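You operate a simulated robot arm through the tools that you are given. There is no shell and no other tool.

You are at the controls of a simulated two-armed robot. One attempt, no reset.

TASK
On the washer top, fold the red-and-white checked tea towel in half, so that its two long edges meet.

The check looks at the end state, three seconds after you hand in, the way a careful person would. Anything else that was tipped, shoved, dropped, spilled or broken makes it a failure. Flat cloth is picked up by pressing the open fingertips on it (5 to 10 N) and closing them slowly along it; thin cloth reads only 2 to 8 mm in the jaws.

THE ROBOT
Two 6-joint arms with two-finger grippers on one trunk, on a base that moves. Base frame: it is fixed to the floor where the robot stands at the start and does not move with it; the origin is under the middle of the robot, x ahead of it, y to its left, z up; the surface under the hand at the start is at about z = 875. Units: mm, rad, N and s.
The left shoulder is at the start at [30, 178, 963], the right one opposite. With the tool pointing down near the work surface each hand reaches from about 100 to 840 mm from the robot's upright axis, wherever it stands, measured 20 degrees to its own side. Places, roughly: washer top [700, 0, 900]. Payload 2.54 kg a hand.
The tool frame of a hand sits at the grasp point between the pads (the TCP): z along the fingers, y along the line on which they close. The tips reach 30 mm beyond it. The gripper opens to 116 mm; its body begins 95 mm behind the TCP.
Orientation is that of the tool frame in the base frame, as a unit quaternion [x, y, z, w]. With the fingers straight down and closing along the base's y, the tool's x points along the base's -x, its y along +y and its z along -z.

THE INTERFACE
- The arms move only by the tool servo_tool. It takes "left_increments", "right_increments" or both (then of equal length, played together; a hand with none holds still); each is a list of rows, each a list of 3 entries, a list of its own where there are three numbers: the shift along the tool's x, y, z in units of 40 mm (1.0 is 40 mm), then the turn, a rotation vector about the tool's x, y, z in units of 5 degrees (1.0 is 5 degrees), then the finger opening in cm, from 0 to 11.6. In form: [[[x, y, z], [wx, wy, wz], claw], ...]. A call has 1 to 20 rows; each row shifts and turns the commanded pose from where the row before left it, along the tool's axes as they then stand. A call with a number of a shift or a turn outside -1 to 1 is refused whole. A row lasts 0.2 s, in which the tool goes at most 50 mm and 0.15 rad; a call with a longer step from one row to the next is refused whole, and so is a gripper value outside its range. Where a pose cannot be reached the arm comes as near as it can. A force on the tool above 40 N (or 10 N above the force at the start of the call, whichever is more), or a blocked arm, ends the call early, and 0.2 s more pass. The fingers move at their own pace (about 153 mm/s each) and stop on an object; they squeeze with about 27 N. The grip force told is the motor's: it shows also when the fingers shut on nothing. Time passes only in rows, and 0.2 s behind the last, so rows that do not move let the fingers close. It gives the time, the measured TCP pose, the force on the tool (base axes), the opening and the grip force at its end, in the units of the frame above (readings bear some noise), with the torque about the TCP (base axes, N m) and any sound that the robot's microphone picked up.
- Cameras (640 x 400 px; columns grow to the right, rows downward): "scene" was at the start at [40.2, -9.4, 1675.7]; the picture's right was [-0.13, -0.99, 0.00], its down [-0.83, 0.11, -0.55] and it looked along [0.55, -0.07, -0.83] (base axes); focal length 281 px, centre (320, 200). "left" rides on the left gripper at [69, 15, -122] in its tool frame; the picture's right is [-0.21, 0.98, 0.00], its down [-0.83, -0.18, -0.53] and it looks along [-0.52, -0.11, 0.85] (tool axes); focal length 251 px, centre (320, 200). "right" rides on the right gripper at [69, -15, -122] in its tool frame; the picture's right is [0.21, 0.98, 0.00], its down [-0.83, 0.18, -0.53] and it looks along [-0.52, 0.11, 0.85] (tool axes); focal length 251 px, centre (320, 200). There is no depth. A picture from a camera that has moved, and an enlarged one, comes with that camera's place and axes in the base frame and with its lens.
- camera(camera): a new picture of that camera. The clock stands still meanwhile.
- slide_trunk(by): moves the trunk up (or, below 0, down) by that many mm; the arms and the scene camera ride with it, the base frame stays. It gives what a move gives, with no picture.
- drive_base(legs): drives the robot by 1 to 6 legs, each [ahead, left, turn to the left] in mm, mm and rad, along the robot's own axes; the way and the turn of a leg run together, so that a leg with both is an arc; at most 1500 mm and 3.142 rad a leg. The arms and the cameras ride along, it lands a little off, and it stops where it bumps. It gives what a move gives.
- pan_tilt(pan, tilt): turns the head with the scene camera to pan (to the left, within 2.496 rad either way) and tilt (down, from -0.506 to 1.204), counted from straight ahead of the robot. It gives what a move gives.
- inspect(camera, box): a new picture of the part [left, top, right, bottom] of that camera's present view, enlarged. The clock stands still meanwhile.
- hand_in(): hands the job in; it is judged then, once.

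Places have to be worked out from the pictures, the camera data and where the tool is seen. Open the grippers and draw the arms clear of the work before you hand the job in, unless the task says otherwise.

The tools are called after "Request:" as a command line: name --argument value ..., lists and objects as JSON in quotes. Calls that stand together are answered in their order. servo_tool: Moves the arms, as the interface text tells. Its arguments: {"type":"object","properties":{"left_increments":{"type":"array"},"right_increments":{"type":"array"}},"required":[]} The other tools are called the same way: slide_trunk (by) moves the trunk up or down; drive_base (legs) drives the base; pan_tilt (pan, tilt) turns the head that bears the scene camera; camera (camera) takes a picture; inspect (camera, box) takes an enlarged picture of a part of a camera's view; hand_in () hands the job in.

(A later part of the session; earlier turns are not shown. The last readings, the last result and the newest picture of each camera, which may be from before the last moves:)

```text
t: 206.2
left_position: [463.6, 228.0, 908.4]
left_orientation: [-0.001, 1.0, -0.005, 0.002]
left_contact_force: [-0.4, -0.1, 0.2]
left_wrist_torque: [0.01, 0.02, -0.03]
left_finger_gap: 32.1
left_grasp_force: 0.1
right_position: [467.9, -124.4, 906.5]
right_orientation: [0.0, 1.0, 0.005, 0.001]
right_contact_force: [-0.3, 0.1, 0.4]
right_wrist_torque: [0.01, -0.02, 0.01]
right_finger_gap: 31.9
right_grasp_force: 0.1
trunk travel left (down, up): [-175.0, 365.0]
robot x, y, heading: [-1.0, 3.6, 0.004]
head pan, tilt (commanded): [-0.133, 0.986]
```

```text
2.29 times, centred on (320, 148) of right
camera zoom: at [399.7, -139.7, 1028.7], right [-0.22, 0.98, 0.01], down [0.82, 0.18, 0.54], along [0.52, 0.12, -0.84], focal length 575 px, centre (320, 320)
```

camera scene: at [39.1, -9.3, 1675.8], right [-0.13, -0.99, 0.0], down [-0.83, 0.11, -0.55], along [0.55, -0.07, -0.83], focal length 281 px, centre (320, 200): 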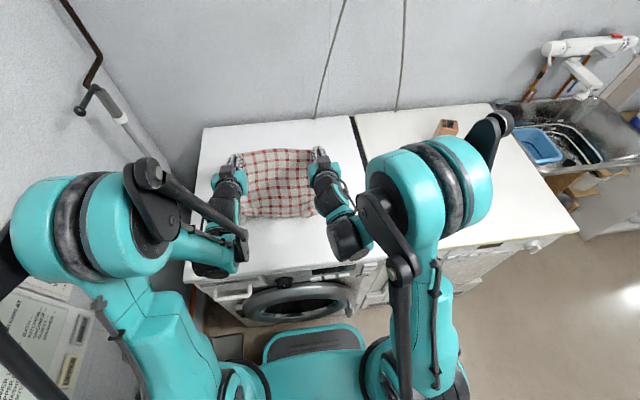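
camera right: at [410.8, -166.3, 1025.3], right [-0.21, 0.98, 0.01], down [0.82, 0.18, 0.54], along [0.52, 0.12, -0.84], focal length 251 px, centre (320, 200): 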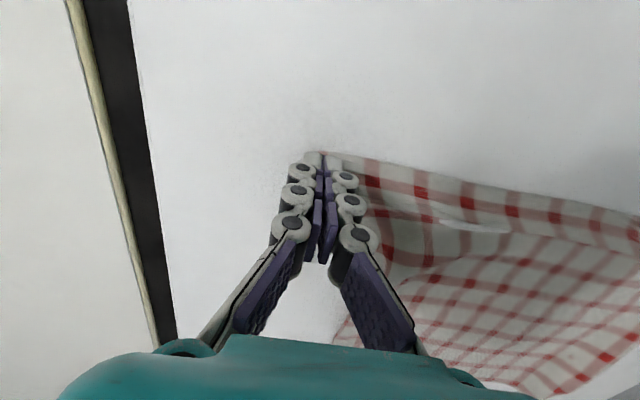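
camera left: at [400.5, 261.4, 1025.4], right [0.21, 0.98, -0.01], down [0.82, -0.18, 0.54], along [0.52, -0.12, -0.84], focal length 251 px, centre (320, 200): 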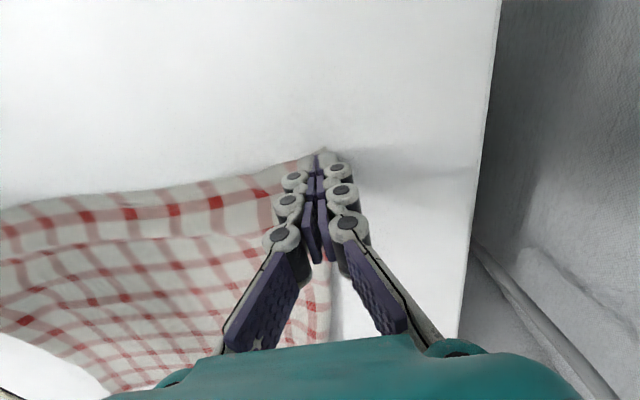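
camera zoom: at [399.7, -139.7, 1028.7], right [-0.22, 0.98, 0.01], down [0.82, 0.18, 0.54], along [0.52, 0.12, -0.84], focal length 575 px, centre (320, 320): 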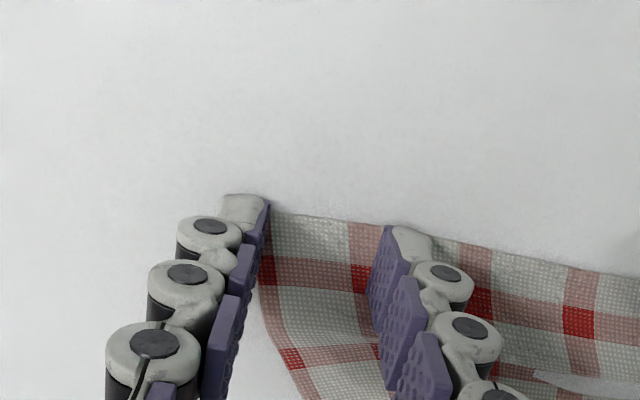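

Both sit at the corners; I'll shift each 4–5 mm inward and lower toward contact.

Request:
servo_tool --left_increments '[[[0, -0.1, 0], [0, 0, 0], 3.2], [[0, 0, 0.03], [0, 0, 0], 3.2], [[0, 0, 0.02], [0, 0, 0], 3.2], [[0, 0, 0], [0, 0, 0], 3.2], [[0, 0, 0], [0, 0, 0], 3.2]]' --right_increments '[[[0, 0.125, 0], [0, 0, 0], 3.2], [[0, 0, 0.02], [0, 0, 0], 3.2], [[0, 0, 0.015], [0, 0, 0], 3.2], [[0, 0, 0], [0, 0, 0], 3.2], [[0, 0, 0], [0, 0, 0], 3.2]]'

```text
t: 207.4
left_position: [462.6, 224.8, 905.7]
left_orientation: [0.0, 1.0, -0.005, 0.002]
left_contact_force: [0.6, -1.2, 13.6]
left_wrist_torque: [-0.14, -0.03, -0.01]
left_finger_gap: 31.7
left_grasp_force: 0.0
right_position: [467.5, -119.3, 905.5]
right_orientation: [0.0, 1.0, 0.005, 0.002]
right_contact_force: [1.1, 0.2, 2.4]
right_wrist_torque: [0.02, 0.01, 0.01]
right_finger_gap: 32.3
right_grasp_force: 0.1
trunk travel left (down, up): [-175.0, 365.0]
robot x, y, heading: [0.1, 0.8, -0.002]
head pan, tilt (commanded): [-0.133, 0.986]
```

Left 13.6 N, right 2.4 N; I'll balance them slightly and close both slowly all the way.

Request:
servo_tool --left_increments '[[[0, 0, -0.004], [0, 0, 0], 3.2], [[0, 0, 0], [0, 0, 0], 3.0], [[0, 0, 0], [0, 0, 0], 2.8], [[0, 0, 0], [0, 0, 0], 2.6], [[0, 0, 0], [0, 0, 0], 2.4], [[0, 0, 0], [0, 0, 0], 2.2], [[0, 0, 0], [0, 0, 0], 2.0], [[0, 0, 0], [0, 0, 0], 1.8], [[0, 0, 0], [0, 0, 0], 1.6], [[0, 0, 0], [0, 0, 0], 1.4], [[0, 0, 0], [0, 0, 0], 1.2], [[0, 0, 0], [0, 0, 0], 1.0]]' --right_increments '[[[0, 0, 0.007], [0, 0, 0], 3.2], [[0, 0, 0], [0, 0, 0], 3.0], [[0, 0, 0], [0, 0, 0], 2.8], [[0, 0, 0], [0, 0, 0], 2.6], [[0, 0, 0], [0, 0, 0], 2.4], [[0, 0, 0], [0, 0, 0], 2.2], [[0, 0, 0], [0, 0, 0], 2.0], [[0, 0, 0], [0, 0, 0], 1.8], [[0, 0, 0], [0, 0, 0], 1.6], [[0, 0, 0], [0, 0, 0], 1.4], [[0, 0, 0], [0, 0, 0], 1.2], [[0, 0, 0], [0, 0, 0], 1.0]]'

Request:
inspect --camera "left" --box '[180, 60, 460, 235]'

Request:
inspect --camera "right" --box '[180, 60, 460, 235]'

```text
t: 210.0
left_position: [461.5, 224.8, 905.4]
left_orientation: [-0.001, 1.0, -0.005, 0.002]
left_contact_force: [-0.2, 0.2, 0.1]
left_wrist_torque: [-0.01, -0.02, -0.01]
left_finger_gap: 9.6
left_grasp_force: 0.0
right_position: [468.5, -117.9, 907.0]
right_orientation: [0.0, 1.0, 0.005, 0.0]
right_contact_force: [-0.2, -0.2, 2.0]
right_wrist_torque: [0.01, 0.0, -0.01]
right_finger_gap: 9.3
right_grasp_force: 0.1
trunk travel left (down, up): [-175.0, 365.0]
robot x, y, heading: [-1.1, 1.5, -0.0]
head pan, tilt (commanded): [-0.133, 0.986]
```

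```text
2.29 times, centred on (320, 148) of left
camera zoom: at [394.2, 240.5, 1027.5], right [0.21, 0.98, -0.01], down [0.82, -0.18, 0.54], along [0.52, -0.12, -0.84], focal length 575 px, centre (320, 320)
```

zoom: 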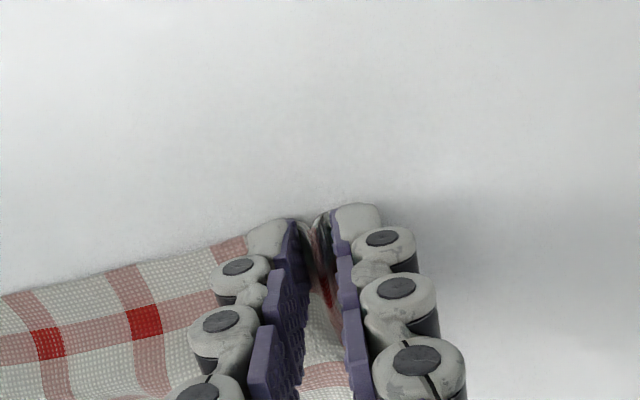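

```text
2.29 times, centred on (320, 148) of right
camera zoom: at [400.0, -134.8, 1027.2], right [-0.22, 0.98, 0.01], down [0.82, 0.18, 0.54], along [0.52, 0.12, -0.84], focal length 575 px, centre (320, 320)
```

zoom: 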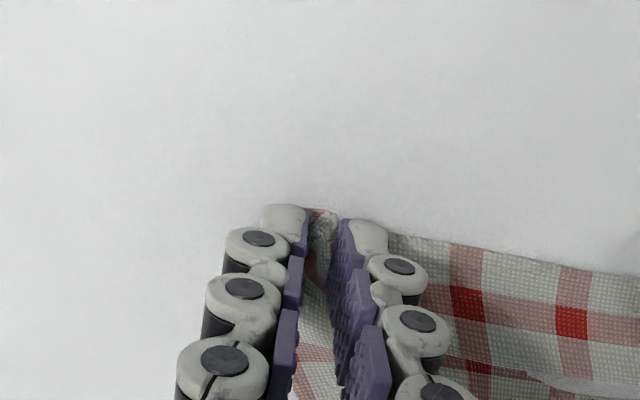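

Small ridges are standing between the pads on both sides. I'll close fully and then lift a little.

Request:
servo_tool --left_increments '[[[0, 0, 0.004], [0, 0, 0], 0.8], [[0, 0, 0], [0, 0, 0], 0.6], [[0, 0, 0], [0, 0, 0], 0.4], [[0, 0, 0], [0, 0, 0], 0.2], [[0, 0, 0], [0, 0, 0], 0], [[0, 0, 0], [0, 0, 0], 0], [[0, 0, 0], [0, 0, 0], 0], [[0, 0, -0.15], [0, 0, 0], 0], [[0, 0, -0.25], [0, 0, 0], 0], [[0, 0, -0.35], [0, 0, 0], 0], [[0, 0, 0], [0, 0, 0], 0]]' --right_increments '[[[0, 0, 0.002], [0, 0, 0], 0.8], [[0, 0, 0], [0, 0, 0], 0.6], [[0, 0, 0], [0, 0, 0], 0.4], [[0, 0, 0], [0, 0, 0], 0.2], [[0, 0, 0], [0, 0, 0], 0], [[0, 0, 0], [0, 0, 0], 0], [[0, 0, 0], [0, 0, 0], 0], [[0, 0, -0.15], [0, 0, 0], 0], [[0, 0, -0.25], [0, 0, 0], 0], [[0, 0, -0.35], [0, 0, 0], 0], [[0, 0, 0], [0, 0, 0], 0]]'

Request:
camera --camera "left"

Request:
camera --camera "right"

Request:
inspect --camera "scene" --box '[190, 110, 414, 270]'

```text
t: 212.4
left_position: [461.7, 225.0, 935.7]
left_orientation: [0.0, 1.0, -0.004, 0.001]
left_contact_force: [-0.1, -0.6, 0.7]
left_wrist_torque: [0.04, 0.04, 0.03]
left_finger_gap: 3.5
left_grasp_force: 24.7
right_position: [468.2, -118.7, 936.1]
right_orientation: [0.0, 1.0, 0.005, 0.001]
right_contact_force: [-0.1, -0.7, 0.1]
right_wrist_torque: [-0.05, 0.01, 0.0]
right_finger_gap: 0.2
right_grasp_force: 26.8
trunk travel left (down, up): [-175.0, 365.0]
robot x, y, heading: [-2.0, -1.4, 0.001]
head pan, tilt (commanded): [-0.133, 0.986]
```

```text
taken
camera left: at [394.0, 240.7, 1056.6], right [0.21, 0.98, -0.01], down [0.82, -0.18, 0.54], along [0.52, -0.12, -0.84], focal length 251 px, centre (320, 200)
```

left: 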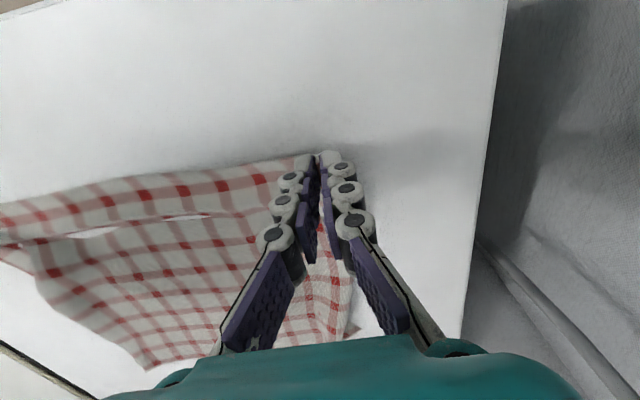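

```text
taken
camera right: at [399.8, -135.4, 1057.4], right [-0.22, 0.98, 0.01], down [0.82, 0.18, 0.54], along [0.52, 0.12, -0.84], focal length 251 px, centre (320, 200)
```

right: 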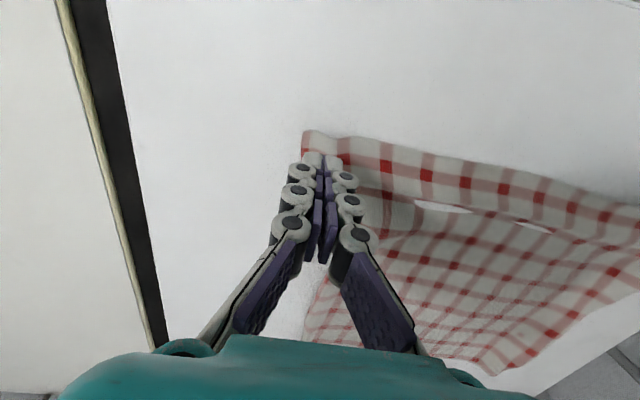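

```text
2.50 times, centred on (302, 190) of scene
camera zoom: at [40.9, -9.3, 1675.7], right [-0.13, -0.99, 0.0], down [-0.83, 0.11, -0.55], along [0.55, -0.07, -0.83], focal length 703 px, centre (365, 225)
```

zoom: 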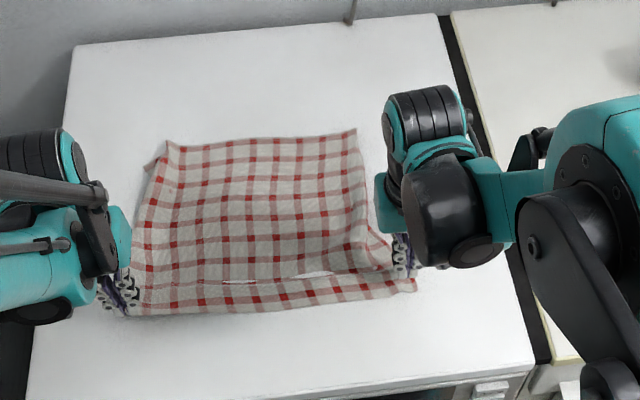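

The left corner is held (3.5 mm) but the right slipped out. With the left staying put, I'll retry the right with a 42 mm opening and a firmer press.

Request:
servo_tool --right_increments '[[[0, 0.15, 0], [0, 0, 0], 4.2], [[0, 0.12, 0], [0, 0, 0], 4.2], [[0, 0, 0.3], [0, 0, 0], 4.2], [[0, 0, 0.3], [0, 0, 0], 4.2], [[0, 0, 0.1], [0, 0, 0], 4.2], [[0, 0, 0.04], [0, 0, 0], 4.2], [[0, 0, 0], [0, 0, 0], 4.2], [[0, 0, 0], [0, 0, 0], 4.2]]'

```text
t: 214.2
left_position: [463.0, 225.9, 935.1]
left_orientation: [-0.001, 1.0, -0.004, 0.002]
left_contact_force: [-0.1, -0.6, -1.9]
left_wrist_torque: [-0.03, 0.03, 0.01]
left_finger_gap: 5.0
left_grasp_force: 25.5
right_position: [468.4, -106.3, 906.2]
right_orientation: [0.0, 1.0, 0.005, 0.001]
right_contact_force: [0.4, 0.0, -0.2]
right_wrist_torque: [0.0, -0.02, 0.02]
right_finger_gap: 41.8
right_grasp_force: 0.4
trunk travel left (down, up): [-175.0, 365.0]
robot x, y, heading: [-3.5, 1.1, 0.003]
head pan, tilt (commanded): [-0.133, 0.986]
```

Not yet touching; I'll lower 1 mm.

Request:
servo_tool --right_increments '[[[0, 0, 0.0125], [0, 0, 0], 4.2], [[0, 0, 0.0125], [0, 0, 0], 4.2], [[0, 0, 0], [0, 0, 0], 4.2], [[0, 0, 0], [0, 0, 0], 4.2]]'

Request:
inspect --camera "right" --box '[180, 60, 460, 235]'

```text
t: 215.2
left_position: [462.5, 225.6, 934.9]
left_orientation: [-0.001, 1.0, -0.005, 0.001]
left_contact_force: [-0.7, -0.2, -2.1]
left_wrist_torque: [0.01, 0.03, -0.04]
left_finger_gap: 5.0
left_grasp_force: 33.2
right_position: [467.6, -108.1, 905.8]
right_orientation: [0.001, 1.0, 0.006, 0.001]
right_contact_force: [0.1, -0.4, 6.6]
right_wrist_torque: [0.19, 0.03, -0.01]
right_finger_gap: 42.4
right_grasp_force: 0.1
trunk travel left (down, up): [-175.0, 365.0]
robot x, y, heading: [0.9, -3.6, -0.002]
head pan, tilt (commanded): [-0.133, 0.986]
```

```text
2.29 times, centred on (320, 148) of right
camera zoom: at [399.8, -124.2, 1027.3], right [-0.22, 0.98, 0.01], down [0.82, 0.18, 0.54], along [0.52, 0.12, -0.84], focal length 575 px, centre (320, 320)
```

zoom: 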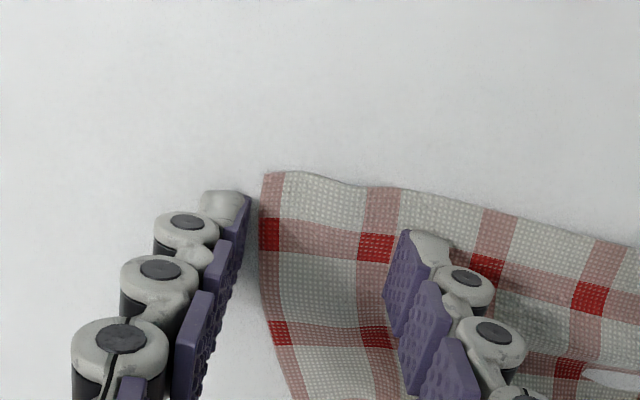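

The outer finger is just off the cloth; the corner is nearer y≈-120. I'll lift slightly, shift 17 mm inward, and press again.

Request:
servo_tool --right_increments '[[[0, 0, -0.15], [0, 0, 0], 4.2], [[0, 0.21, 0], [0, 0, 0], 4.2], [[0, 0.21, 0], [0, 0, 0], 4.2], [[0, 0, 0.12], [0, 0, 0], 4.2], [[0, 0, 0.02], [0, 0, 0], 4.2], [[0, 0, 0.01], [0, 0, 0], 4.2], [[0, 0, 0], [0, 0, 0], 4.2], [[0, 0, 0], [0, 0, 0], 4.2]]'

Request:
inspect --camera "right" --box '[180, 60, 460, 235]'

```text
t: 217.0
left_position: [462.6, 225.6, 933.9]
left_orientation: [-0.001, 1.0, -0.005, 0.002]
left_contact_force: [1.0, -3.1, -0.4]
left_wrist_torque: [-0.1, 0.0, 0.04]
left_finger_gap: 3.1
left_grasp_force: 32.9
right_position: [468.4, -91.8, 904.8]
right_orientation: [0.0, 1.0, 0.006, 0.001]
right_contact_force: [-0.3, 0.7, 9.1]
right_wrist_torque: [0.07, 0.05, 0.04]
right_finger_gap: 43.4
right_grasp_force: 0.7
trunk travel left (down, up): [-175.0, 365.0]
robot x, y, heading: [1.9, 3.3, -0.001]
head pan, tilt (commanded): [-0.133, 0.986]
```

```text
2.29 times, centred on (320, 148) of right
camera zoom: at [399.8, -107.4, 1026.9], right [-0.22, 0.98, 0.01], down [0.82, 0.18, 0.54], along [0.52, 0.12, -0.84], focal length 575 px, centre (320, 320)
```

zoom: 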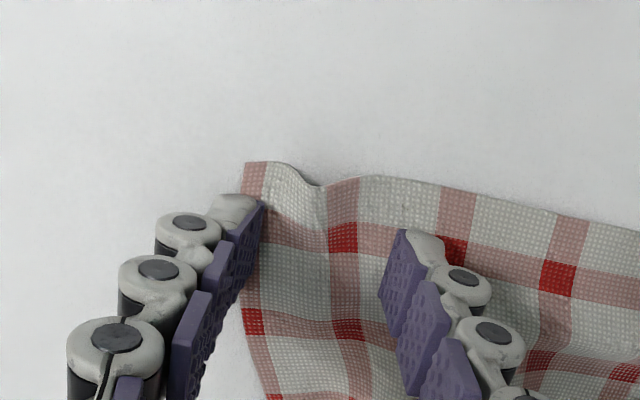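

Both tips are on the corner now at 9 N with a bulge already started. I'll close slowly.

Request:
servo_tool --right_increments '[[[0, 0, 0], [0, 0, 0], 4.0], [[0, 0, 0], [0, 0, 0], 3.8], [[0, 0, 0], [0, 0, 0], 3.6], [[0, 0, 0], [0, 0, 0], 3.4], [[0, 0, 0], [0, 0, 0], 3.2], [[0, 0, 0], [0, 0, 0], 3.0], [[0, 0, 0], [0, 0, 0], 2.8], [[0, 0, 0], [0, 0, 0], 2.6], [[0, 0, 0], [0, 0, 0], 2.4], [[0, 0, 0], [0, 0, 0], 2.2], [[0, 0, 0], [0, 0, 0], 2.0], [[0, 0, 0], [0, 0, 0], 1.8], [[0, 0, 0], [0, 0, 0], 1.6], [[0, 0, 0], [0, 0, 0], 1.4], [[0, 0, 0], [0, 0, 0], 1.2], [[0, 0, 0], [0, 0, 0], 1.0], [[0, 0, 0], [0, 0, 0], 0.6], [[0, 0, 0], [0, 0, 0], 0.2], [[0, 0, 0], [0, 0, 0], 0], [[0, 0, 0], [0, 0, 0], 0]]'

Request:
inspect --camera "right" --box '[180, 60, 460, 235]'

```text
t: 221.2
left_position: [462.2, 225.6, 934.9]
left_orientation: [-0.001, 1.0, -0.005, 0.001]
left_contact_force: [0.5, -1.2, 1.5]
left_wrist_torque: [-0.16, -0.03, 0.02]
left_finger_gap: 2.9
left_grasp_force: 32.1
right_position: [469.0, -92.0, 905.3]
right_orientation: [0.0, 1.0, 0.006, 0.001]
right_contact_force: [1.0, 1.0, 0.0]
right_wrist_torque: [-0.12, -0.06, 0.03]
right_finger_gap: 0.8
right_grasp_force: 22.0
trunk travel left (down, up): [-175.0, 365.0]
robot x, y, heading: [-1.1, -3.3, -0.001]
head pan, tilt (commanded): [-0.133, 0.986]
```

```text
2.29 times, centred on (320, 148) of right
camera zoom: at [400.1, -107.7, 1026.9], right [-0.22, 0.98, 0.01], down [0.82, 0.18, 0.54], along [0.52, 0.12, -0.84], focal length 575 px, centre (320, 320)
```

zoom: 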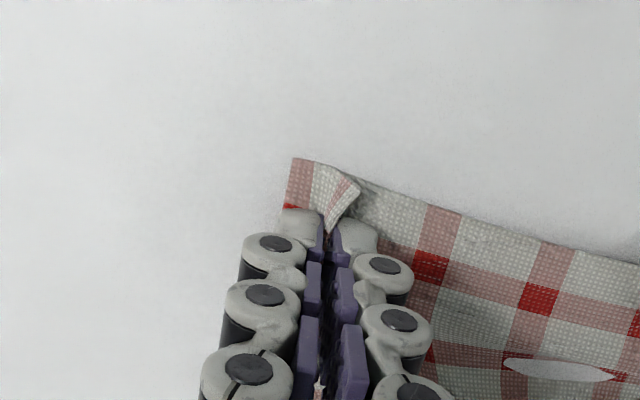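

The right now has a clear ridge pinched. I'll lift it level with the left and check.

Request:
servo_tool --left_increments '[[[0, 0, 0], [0, 0, 0], 0], [[0, 0, 0], [0, 0, 0], 0], [[0, 0, 0], [0, 0, 0], 0], [[0, 0, -0.4], [0, 0, 0], 0], [[0, 0, -0.5], [0, 0, 0], 0], [[0, 0, -0.5], [0, 0, 0], 0], [[0, 0, 0], [0, 0, 0], 0]]' --right_increments '[[[0, 0, -0.15], [0, 0, 0], 0], [[0, 0, -0.25], [0, 0, 0], 0], [[0, 0, -0.35], [0, 0, 0], 0], [[0, 0, -0.4], [0, 0, 0], 0], [[0, 0, -0.5], [0, 0, 0], 0], [[0, 0, -0.5], [0, 0, 0], 0], [[0, 0, 0], [0, 0, 0], 0]]'

Request:
inspect --camera "scene" --box '[190, 110, 414, 270]'

Request:
camera --camera "right"

```text
t: 222.8
left_position: [466.8, 225.5, 990.1]
left_orientation: [-0.002, 1.0, -0.003, 0.0]
left_contact_force: [0.4, 0.2, 2.7]
left_wrist_torque: [-0.05, 0.0, -0.02]
left_finger_gap: 0.5
left_grasp_force: 23.2
right_position: [468.1, -89.9, 990.2]
right_orientation: [-0.001, 1.0, 0.006, 0.0]
right_contact_force: [-0.7, 0.5, -2.5]
right_wrist_torque: [-0.02, 0.02, 0.01]
right_finger_gap: 5.0
right_grasp_force: 27.0
trunk travel left (down, up): [-175.0, 365.0]
robot x, y, heading: [-0.0, 0.1, 0.004]
head pan, tilt (commanded): [-0.133, 0.986]
```

```text
2.50 times, centred on (302, 190) of scene
camera zoom: at [41.0, -8.8, 1675.6], right [-0.13, -0.99, 0.0], down [-0.83, 0.11, -0.55], along [0.55, -0.07, -0.83], focal length 703 px, centre (365, 225)
```

zoom: 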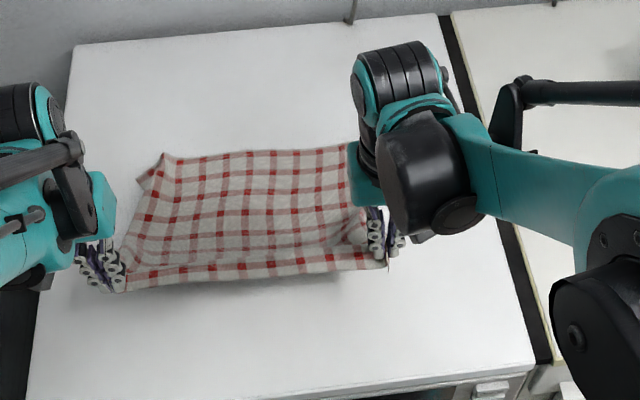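

```text
taken
camera right: at [400.4, -107.1, 1111.8], right [-0.22, 0.98, 0.01], down [0.82, 0.18, 0.54], along [0.52, 0.12, -0.84], focal length 251 px, centre (320, 200)
```

right: 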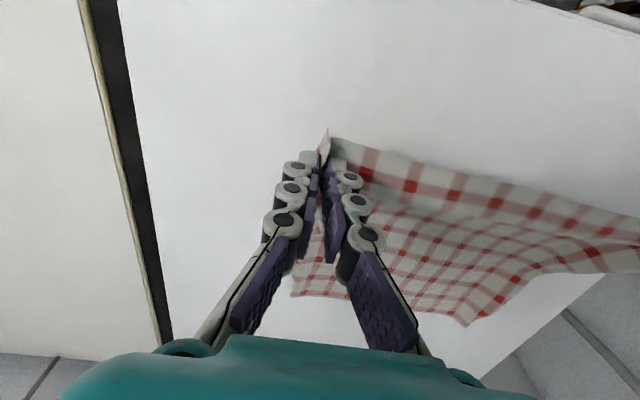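

Both hold. I'll lift the towel gently up and forward so it hangs from its near corners.

Request:
servo_tool --left_increments '[[[-0.2, 0, -0.4], [0, 0, 0], 0], [[-0.3, 0, -0.5], [0, 0, 0], 0], [[-0.3, 0, -0.5], [0, 0, 0], 0], [[-0.3, 0, -0.5], [0, 0, 0], 0], [[-0.3, 0, -0.5], [0, 0, 0], 0], [[-0.3, 0, -0.5], [0, 0, 0], 0], [[-0.3, 0, -0.5], [0, 0, 0], 0], [[-0.3, 0, -0.5], [0, 0, 0], 0], [[-0.3, 0, -0.5], [0, 0, 0], 0], [[-0.3, 0, -0.5], [0, 0, 0], 0], [[-0.3, 0, -0.5], [0, 0, 0], 0], [[-0.2, 0, -0.3], [0, 0, 0], 0], [[0, 0, 0], [0, 0, 0], 0], [[0, 0, 0], [0, 0, 0], 0]]' --right_increments '[[[-0.2, 0, -0.4], [0, 0, 0], 0], [[-0.3, 0, -0.5], [0, 0, 0], 0], [[-0.3, 0, -0.5], [0, 0, 0], 0], [[-0.3, 0, -0.5], [0, 0, 0], 0], [[-0.3, 0, -0.5], [0, 0, 0], 0], [[-0.3, 0, -0.5], [0, 0, 0], 0], [[-0.3, 0, -0.5], [0, 0, 0], 0], [[-0.3, 0, -0.5], [0, 0, 0], 0], [[-0.3, 0, -0.5], [0, 0, 0], 0], [[-0.3, 0, -0.5], [0, 0, 0], 0], [[-0.3, 0, -0.5], [0, 0, 0], 0], [[-0.2, 0, -0.3], [0, 0, 0], 0], [[0, 0, 0], [0, 0, 0], 0], [[0, 0, 0], [0, 0, 0], 0]]'

Request:
inspect --camera "scene" --box '[180, 90, 404, 250]'

```text
t: 225.8
left_position: [599.0, 227.7, 1217.8]
left_orientation: [-0.001, 1.0, -0.005, 0.001]
left_contact_force: [0.0, -3.3, 0.8]
left_wrist_torque: [0.1, 0.03, 0.0]
left_finger_gap: 3.3
left_grasp_force: 33.4
right_position: [604.8, -93.5, 1219.1]
right_orientation: [0.0, 1.0, 0.005, 0.001]
right_contact_force: [0.6, 2.2, -1.6]
right_wrist_torque: [-0.06, -0.01, 0.0]
right_finger_gap: 4.4
right_grasp_force: 30.9
trunk travel left (down, up): [-175.0, 365.0]
robot x, y, heading: [-0.1, 0.9, 0.003]
head pan, tilt (commanded): [-0.133, 0.986]
```

```text
2.50 times, centred on (292, 170) of scene
camera zoom: at [40.6, -9.4, 1675.7], right [-0.13, -0.99, 0.0], down [-0.83, 0.11, -0.55], along [0.55, -0.07, -0.83], focal length 703 px, centre (390, 275)
```

zoom: 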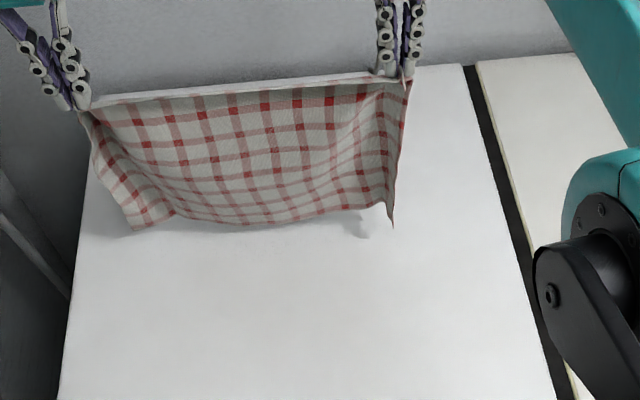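

The towel now hangs cleanly from its corners with almost full width, both grips good. This pinch also suits folding toward the robot: the cloth leaves the fingers on the far side, which is exactly how the top half should finally lie. I'll move back so the lower edge will touch at x≈480.

Request:
servo_tool --left_increments '[[[0.3, 0, 0], [0, 0, 0], 0], [[0.4, 0, 0], [0, 0, 0], 0], [[0.45, 0, 0], [0, 0, 0], 0], [[0.45, 0, 0], [0, 0, 0], 0], [[0.45, 0, 0], [0, 0, 0], 0], [[0.45, 0, 0], [0, 0, 0], 0], [[0.45, 0, 0], [0, 0, 0], 0], [[0.4, 0, 0], [0, 0, 0], 0], [[0.3, 0, 0], [0, 0, 0], 0], [[0, 0, 0], [0, 0, 0], 0], [[0, 0, 0], [0, 0, 0], 0], [[0, 0, 0], [0, 0, 0], 0]]' --right_increments '[[[0.3, 0, 0], [0, 0, 0], 0], [[0.4, 0, 0], [0, 0, 0], 0], [[0.45, 0, 0], [0, 0, 0], 0], [[0.45, 0, 0], [0, 0, 0], 0], [[0.45, 0, 0], [0, 0, 0], 0], [[0.45, 0, 0], [0, 0, 0], 0], [[0.45, 0, 0], [0, 0, 0], 0], [[0.45, 0, 0], [0, 0, 0], 0], [[0.4, 0, 0], [0, 0, 0], 0], [[0, 0, 0], [0, 0, 0], 0], [[0, 0, 0], [0, 0, 0], 0], [[0, 0, 0], [0, 0, 0], 0]]'

Request:
inspect --camera "scene" --box '[180, 110, 404, 270]'

Request:
camera --camera "left"

Request:
camera --camera "right"

```text
t: 228.4
left_position: [453.5, 228.9, 1219.0]
left_orientation: [0.001, 1.0, -0.004, 0.001]
left_contact_force: [0.0, -3.0, 1.5]
left_wrist_torque: [-0.14, 0.05, 0.01]
left_finger_gap: 1.6
left_grasp_force: 25.8
right_position: [451.1, -94.1, 1219.6]
right_orientation: [0.0, 1.0, 0.005, 0.001]
right_contact_force: [0.9, 4.5, 2.0]
right_wrist_torque: [0.12, 0.05, -0.03]
right_finger_gap: 1.5
right_grasp_force: 28.4
trunk travel left (down, up): [-175.0, 365.0]
robot x, y, heading: [0.6, -0.6, 0.005]
head pan, tilt (commanded): [-0.133, 0.986]
```

```text
2.50 times, centred on (292, 190) of scene
camera zoom: at [40.5, -9.4, 1675.7], right [-0.13, -0.99, 0.0], down [-0.83, 0.11, -0.55], along [0.55, -0.07, -0.83], focal length 703 px, centre (390, 225)
```

zoom: 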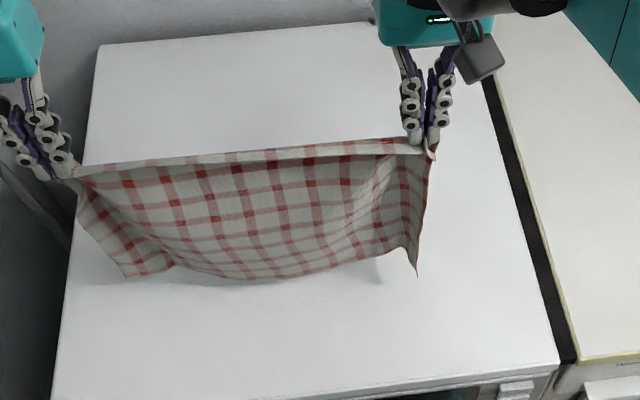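

```text
taken
camera left: at [384.8, 244.0, 1340.4], right [0.21, 0.98, -0.01], down [0.82, -0.18, 0.54], along [0.52, -0.12, -0.84], focal length 251 px, centre (320, 200)
```

left: 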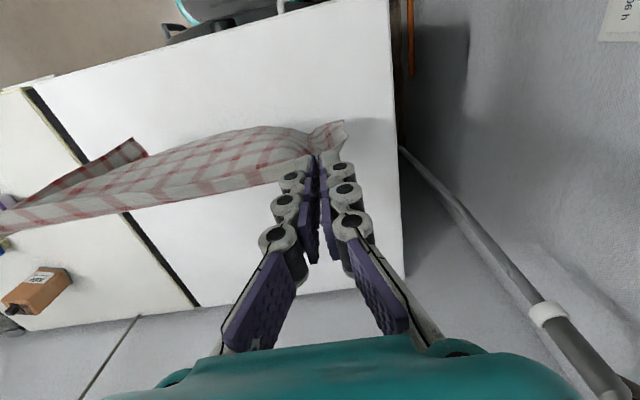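

```text
taken
camera right: at [382.3, -110.5, 1339.9], right [-0.22, 0.98, 0.01], down [0.82, 0.18, 0.54], along [0.52, 0.12, -0.84], focal length 251 px, centre (320, 200)
```

right: 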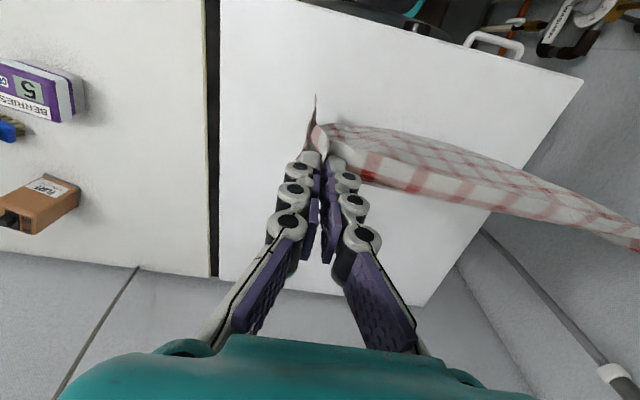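

It hangs cleanly. I'll lower it while moving forward so the lower half gets laid, pausing midway to check.

Request:
servo_tool --left_increments '[[[-0.1, 0, 0.35], [0, 0, 0], 0], [[-0.15, 0, 0.35], [0, 0, 0], 0], [[-0.25, 0, 0.25], [0, 0, 0], 0], [[-0.25, 0, 0.25], [0, 0, 0], 0], [[-0.25, 0, 0.25], [0, 0, 0], 0], [[-0.25, 0, 0.25], [0, 0, 0], 0], [[-0.25, 0, 0.25], [0, 0, 0], 0], [[-0.25, 0, 0.25], [0, 0, 0], 0], [[-0.25, 0, 0.25], [0, 0, 0], 0], [[-0.25, 0, 0.25], [0, 0, 0], 0], [[0, 0, 0], [0, 0, 0], 0]]' --right_increments '[[[-0.1, 0, 0.35], [0, 0, 0], 0], [[-0.15, 0, 0.35], [0, 0, 0], 0], [[-0.25, 0, 0.25], [0, 0, 0], 0], [[-0.25, 0, 0.25], [0, 0, 0], 0], [[-0.25, 0, 0.25], [0, 0, 0], 0], [[-0.25, 0, 0.25], [0, 0, 0], 0], [[-0.25, 0, 0.25], [0, 0, 0], 0], [[-0.25, 0, 0.25], [0, 0, 0], 0], [[-0.25, 0, 0.25], [0, 0, 0], 0], [[-0.25, 0, 0.25], [0, 0, 0], 0], [[0, 0, 0], [0, 0, 0], 0]]'

Request:
inspect --camera "scene" --box '[180, 110, 404, 270]'

```text
t: 230.8
left_position: [542.4, 227.6, 1112.2]
left_orientation: [-0.001, 1.0, -0.004, 0.002]
left_contact_force: [-0.3, -2.3, -2.5]
left_wrist_torque: [0.12, 0.0, 0.02]
left_finger_gap: 5.4
left_grasp_force: 31.0
right_position: [539.7, -93.9, 1112.3]
right_orientation: [0.0, 1.0, 0.005, 0.002]
right_contact_force: [-0.2, 0.0, -2.1]
right_wrist_torque: [-0.01, -0.04, 0.0]
right_finger_gap: 4.6
right_grasp_force: 30.0
trunk travel left (down, up): [-175.0, 365.0]
robot x, y, heading: [2.1, 0.4, 0.001]
head pan, tilt (commanded): [-0.133, 0.986]
```

```text
2.50 times, centred on (292, 190) of scene
camera zoom: at [39.1, -9.7, 1675.7], right [-0.13, -0.99, 0.0], down [-0.83, 0.11, -0.55], along [0.55, -0.07, -0.83], focal length 703 px, centre (390, 225)
```

zoom: 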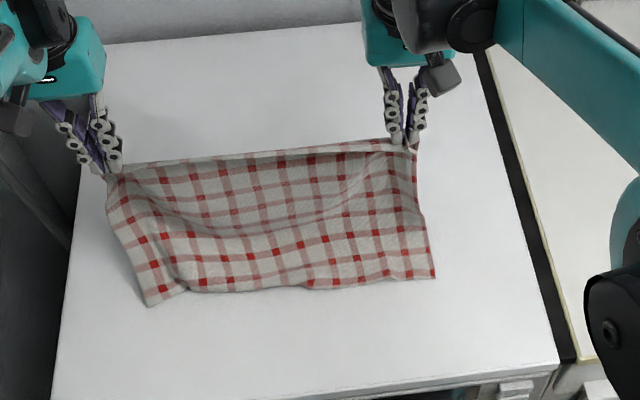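

The lower edge lies straight at x≈477 at nearly full width. I'll continue until half is laid.

Request:
servo_tool --left_increments '[[[-0.26, 0, 0.235], [0, 0, 0], 0], [[-0.26, 0, 0.235], [0, 0, 0], 0], [[-0.26, 0, 0.235], [0, 0, 0], 0], [[-0.26, 0, 0.235], [0, 0, 0], 0], [[-0.26, 0, 0.235], [0, 0, 0], 0], [[-0.26, 0, 0.235], [0, 0, 0], 0], [[-0.26, 0, 0.235], [0, 0, 0], 0], [[0, 0, 0], [0, 0, 0], 0]]' --right_increments '[[[-0.26, 0, 0.235], [0, 0, 0], 0], [[-0.26, 0, 0.235], [0, 0, 0], 0], [[-0.26, 0, 0.235], [0, 0, 0], 0], [[-0.26, 0, 0.235], [0, 0, 0], 0], [[-0.26, 0, 0.235], [0, 0, 0], 0], [[-0.26, 0, 0.235], [0, 0, 0], 0], [[-0.26, 0, 0.235], [0, 0, 0], 0], [[0, 0, 0], [0, 0, 0], 0]]'

Request:
inspect --camera "scene" --box '[180, 110, 404, 270]'

Request:
camera --camera "left"

Request:
camera --camera "right"

```text
t: 232.6
left_position: [615.3, 226.5, 1045.5]
left_orientation: [-0.001, 1.0, -0.004, 0.001]
left_contact_force: [-0.1, 0.6, 1.7]
left_wrist_torque: [-0.27, 0.03, -0.01]
left_finger_gap: 3.3
left_grasp_force: 33.4
right_position: [614.4, -91.2, 1046.2]
right_orientation: [0.001, 1.0, 0.005, 0.001]
right_contact_force: [-0.9, -0.1, -2.4]
right_wrist_torque: [-0.02, -0.04, 0.05]
right_finger_gap: 4.2
right_grasp_force: 29.5
trunk travel left (down, up): [-175.0, 365.0]
robot x, y, heading: [-5.7, -0.8, -0.003]
head pan, tilt (commanded): [-0.133, 0.986]
```

```text
2.50 times, centred on (292, 190) of scene
camera zoom: at [39.2, -9.4, 1675.8], right [-0.13, -0.99, 0.0], down [-0.83, 0.11, -0.55], along [0.55, -0.07, -0.83], focal length 703 px, centre (390, 225)
```

zoom: 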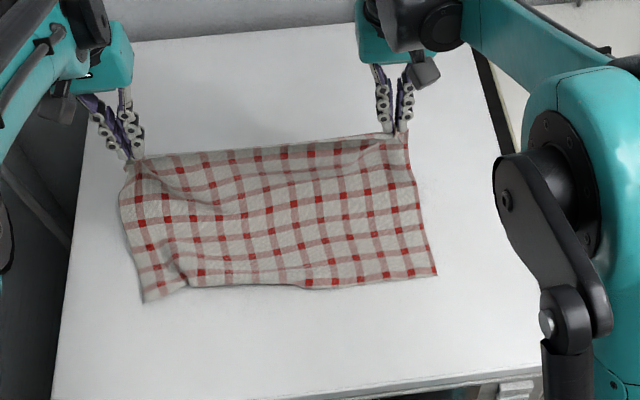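

```text
taken
camera left: at [546.7, 242.0, 1167.0], right [0.21, 0.98, -0.01], down [0.82, -0.18, 0.54], along [0.52, -0.12, -0.84], focal length 251 px, centre (320, 200)
```

left: 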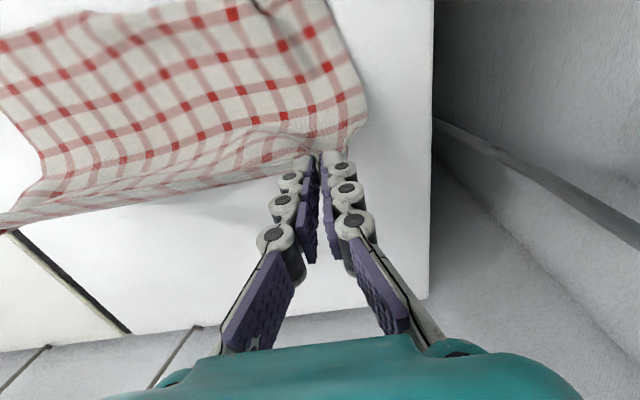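

```text
taken
camera right: at [546.5, -107.9, 1168.0], right [-0.22, 0.98, 0.01], down [0.82, 0.18, 0.54], along [0.52, 0.12, -0.84], focal length 251 px, centre (320, 200)
```

right: 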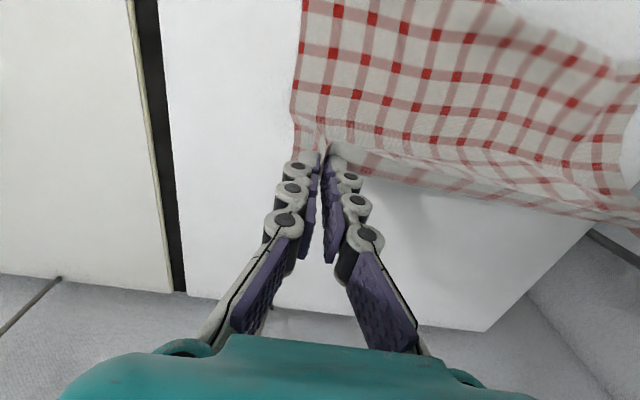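

Half is nearly laid. I'll go slightly further forward and down, then reverse toward the robot over the laid half, and check the fold.

Request:
servo_tool --left_increments '[[[-0.3125, 0, 0.275], [0, 0, 0], 0], [[-0.3125, 0, 0.275], [0, 0, 0], 0], [[0.2, 0, 0], [0, 0, 0], 0], [[0.3, 0, 0], [0, 0, 0], 0], [[0.35, 0, 0], [0, 0, 0], 0], [[0.4, 0, 0], [0, 0, 0], 0], [[0, 0, 0], [0, 0, 0], 0]]' --right_increments '[[[-0.3125, 0, 0.275], [0, 0, 0], 0], [[-0.3125, 0, 0.275], [0, 0, 0], 0], [[0.2, 0, 0], [0, 0, 0], 0], [[0.3, 0, 0], [0, 0, 0], 0], [[0.35, 0, 0], [0, 0, 0], 0], [[0.4, 0, 0], [0, 0, 0], 0], [[0, 0, 0], [0, 0, 0], 0]]'

Request:
inspect --camera "scene" --box '[180, 110, 404, 270]'

Request:
camera --camera "left"

Request:
camera --camera "right"

```text
t: 234.2
left_position: [591.8, 227.3, 1023.5]
left_orientation: [0.0, 1.0, -0.005, 0.001]
left_contact_force: [1.7, 0.4, -1.9]
left_wrist_torque: [-0.02, 0.03, 0.01]
left_finger_gap: 4.8
left_grasp_force: 34.9
right_position: [591.3, -90.6, 1022.5]
right_orientation: [0.001, 1.0, 0.006, 0.0]
right_contact_force: [-0.3, 1.3, 0.5]
right_wrist_torque: [0.14, 0.03, -0.03]
right_finger_gap: 3.0
right_grasp_force: 32.0
trunk travel left (down, up): [-175.0, 365.0]
robot x, y, heading: [-3.3, 0.3, -0.003]
head pan, tilt (commanded): [-0.133, 0.986]
```

```text
2.50 times, centred on (292, 190) of scene
camera zoom: at [41.0, -9.3, 1675.7], right [-0.13, -0.99, 0.0], down [-0.83, 0.11, -0.55], along [0.55, -0.07, -0.83], focal length 703 px, centre (390, 225)
```

zoom: 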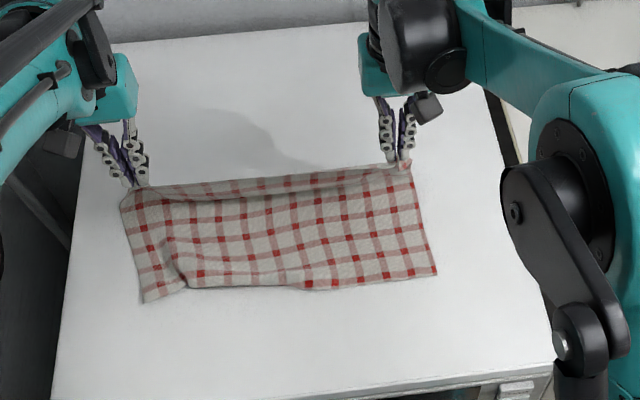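

```text
taken
camera left: at [522.7, 241.9, 1146.1], right [0.21, 0.98, -0.01], down [0.82, -0.18, 0.54], along [0.52, -0.12, -0.84], focal length 251 px, centre (320, 200)
```

left: 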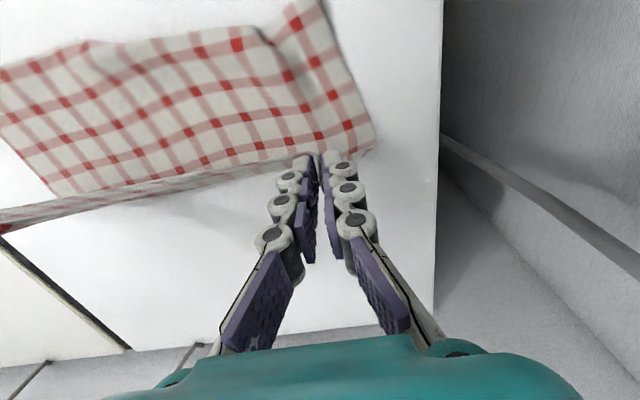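

```text
taken
camera right: at [521.8, -107.4, 1144.5], right [-0.22, 0.98, 0.01], down [0.82, 0.18, 0.54], along [0.52, 0.12, -0.84], focal length 251 px, centre (320, 200)
```

right: 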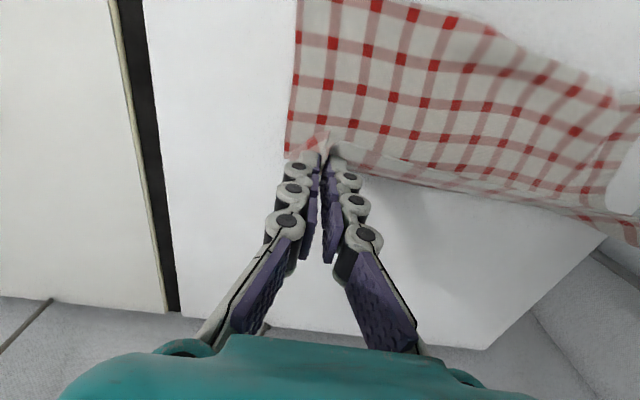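

The hanging half now stands over the laid half with the fold bulging to about x≈620. I'll come down diagonally toward the robot, halfway first.

Request:
servo_tool --left_increments '[[[0.255, 0, 0.25], [0, 0, 0], 0], [[0.255, 0, 0.25], [0, 0, 0], 0], [[0.255, 0, 0.25], [0, 0, 0], 0], [[0.255, 0, 0.25], [0, 0, 0], 0], [[0.255, 0, 0.25], [0, 0, 0], 0], [[0, 0, 0], [0, 0, 0], 0]]' --right_increments '[[[0.255, 0, 0.25], [0, 0, 0], 0], [[0.255, 0, 0.25], [0, 0, 0], 0], [[0.255, 0, 0.25], [0, 0, 0], 0], [[0.255, 0, 0.25], [0, 0, 0], 0], [[0.255, 0, 0.25], [0, 0, 0], 0], [[0, 0, 0], [0, 0, 0], 0]]'

Request:
inspect --camera "scene" --box '[180, 110, 404, 270]'

Request:
camera --camera "left"

Request:
camera --camera "right"

```text
t: 235.6
left_position: [539.6, 227.0, 973.7]
left_orientation: [-0.001, 1.0, -0.004, 0.001]
left_contact_force: [-1.0, 0.3, -1.1]
left_wrist_torque: [-0.04, 0.0, 0.0]
left_finger_gap: 2.4
left_grasp_force: 23.9
right_position: [539.7, -91.6, 973.8]
right_orientation: [0.0, 1.0, 0.005, 0.001]
right_contact_force: [0.6, -0.7, 0.8]
right_wrist_torque: [0.03, -0.02, 0.03]
right_finger_gap: 3.9
right_grasp_force: 24.5
trunk travel left (down, up): [-175.0, 365.0]
robot x, y, heading: [0.1, -0.7, 0.0]
head pan, tilt (commanded): [-0.133, 0.986]
```

```text
2.50 times, centred on (292, 190) of scene
camera zoom: at [40.3, -9.3, 1675.7], right [-0.13, -0.99, 0.0], down [-0.83, 0.11, -0.55], along [0.55, -0.07, -0.83], focal length 703 px, centre (390, 225)
```

zoom: 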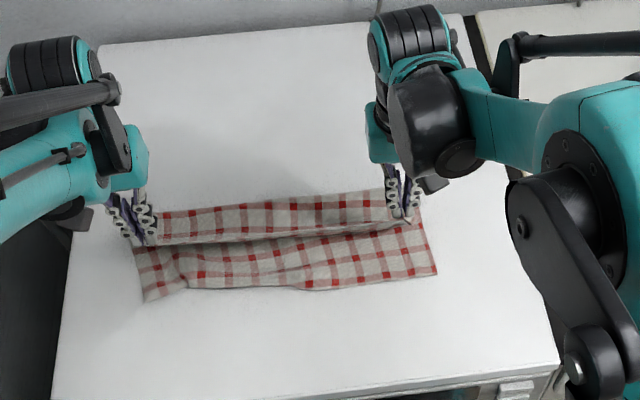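

```text
taken
camera left: at [470.7, 242.4, 1095.2], right [0.21, 0.98, -0.01], down [0.82, -0.18, 0.54], along [0.52, -0.12, -0.84], focal length 251 px, centre (320, 200)
```

left: 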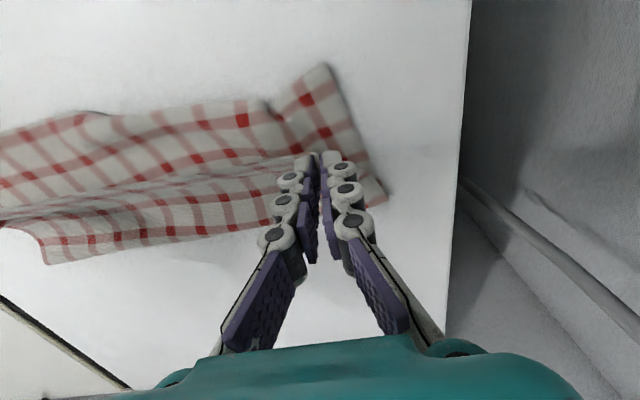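

```text
taken
camera right: at [470.3, -107.8, 1094.4], right [-0.22, 0.98, 0.01], down [0.82, 0.18, 0.54], along [0.52, 0.12, -0.84], focal length 251 px, centre (320, 200)
```

right: 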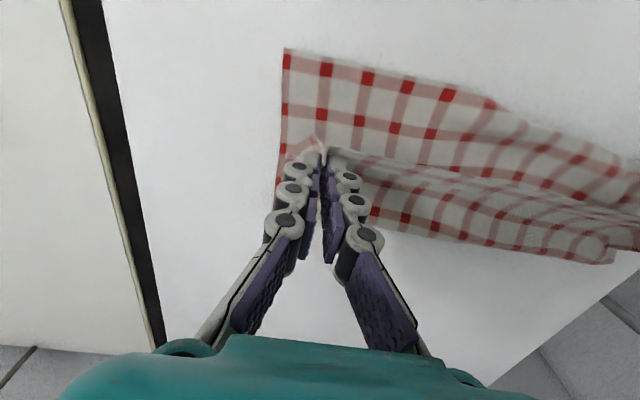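

The top half is folding over well: fold at x≈620, lower edge at x≈477, held edge between. I'll continue down toward alignment with the lower edge.

Request:
servo_tool --left_increments '[[[0.25, 0, 0.25], [0, 0, 0], 0], [[0.25, 0, 0.25], [0, 0, 0], 0], [[0.25, 0, 0.25], [0, 0, 0], 0], [[0.22, 0, 0.22], [0, 0, 0], 0], [[0.15, 0, 0.15], [0, 0, 0], 0], [[0, 0, 0], [0, 0, 0], 0]]' --right_increments '[[[0.25, 0, 0.25], [0, 0, 0], 0], [[0.25, 0, 0.25], [0, 0, 0], 0], [[0.25, 0, 0.25], [0, 0, 0], 0], [[0.22, 0, 0.22], [0, 0, 0], 0], [[0.15, 0, 0.15], [0, 0, 0], 0], [[0, 0, 0], [0, 0, 0], 0]]'

Request:
inspect --camera "scene" --box '[210, 140, 370, 240]'

Request:
camera --camera "left"

Request:
camera --camera "right"

```text
t: 237.0
left_position: [495.4, 227.7, 929.3]
left_orientation: [-0.002, 1.0, -0.004, 0.002]
left_contact_force: [0.1, 1.2, 4.1]
left_wrist_torque: [0.04, 0.01, 0.01]
left_finger_gap: 1.6
left_grasp_force: 28.4
right_position: [493.2, -91.3, 928.3]
right_orientation: [0.0, 1.0, 0.005, 0.001]
right_contact_force: [0.6, 1.7, 0.8]
right_wrist_torque: [-0.3, 0.04, 0.0]
right_finger_gap: 1.1
right_grasp_force: 22.4
trunk travel left (down, up): [-175.0, 365.0]
robot x, y, heading: [-0.0, -0.1, -0.001]
head pan, tilt (commanded): [-0.133, 0.986]
```

```text
4.00 times, centred on (290, 190) of scene
camera zoom: at [40.3, -9.3, 1675.7], right [-0.13, -0.99, 0.0], down [-0.83, 0.11, -0.55], along [0.55, -0.07, -0.83], focal length 1125 px, centre (440, 240)
```

zoom: 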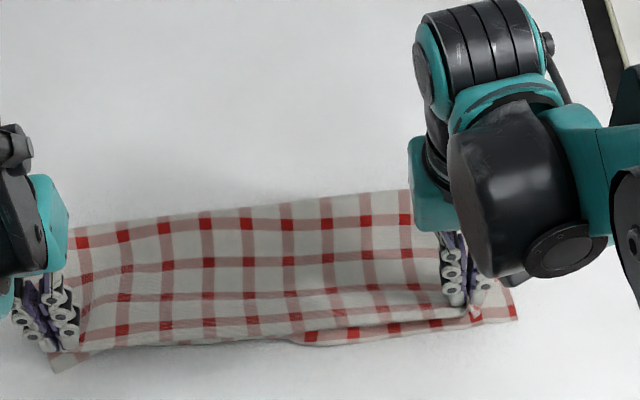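

```text
taken
camera left: at [426.5, 242.9, 1050.8], right [0.21, 0.98, -0.01], down [0.82, -0.18, 0.54], along [0.52, -0.12, -0.84], focal length 251 px, centre (320, 200)
```

left: 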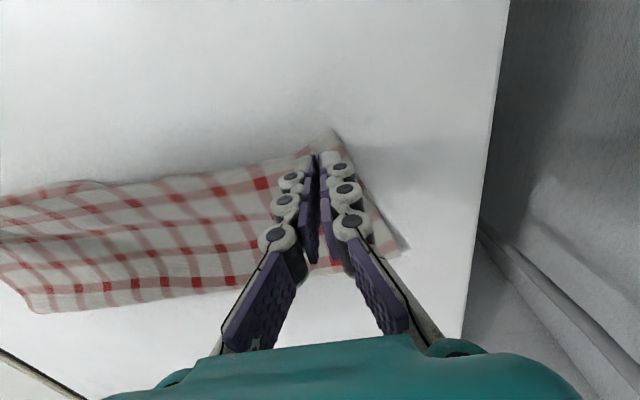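

```text
taken
camera right: at [426.0, -107.1, 1050.1], right [-0.22, 0.98, 0.01], down [0.82, 0.18, 0.54], along [0.52, 0.12, -0.84], focal length 251 px, centre (320, 200)
```

right: 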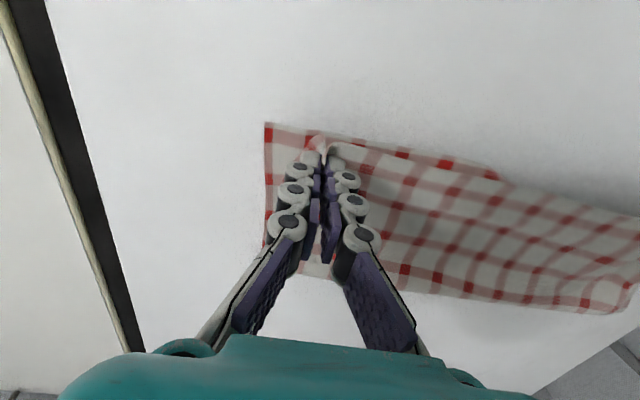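

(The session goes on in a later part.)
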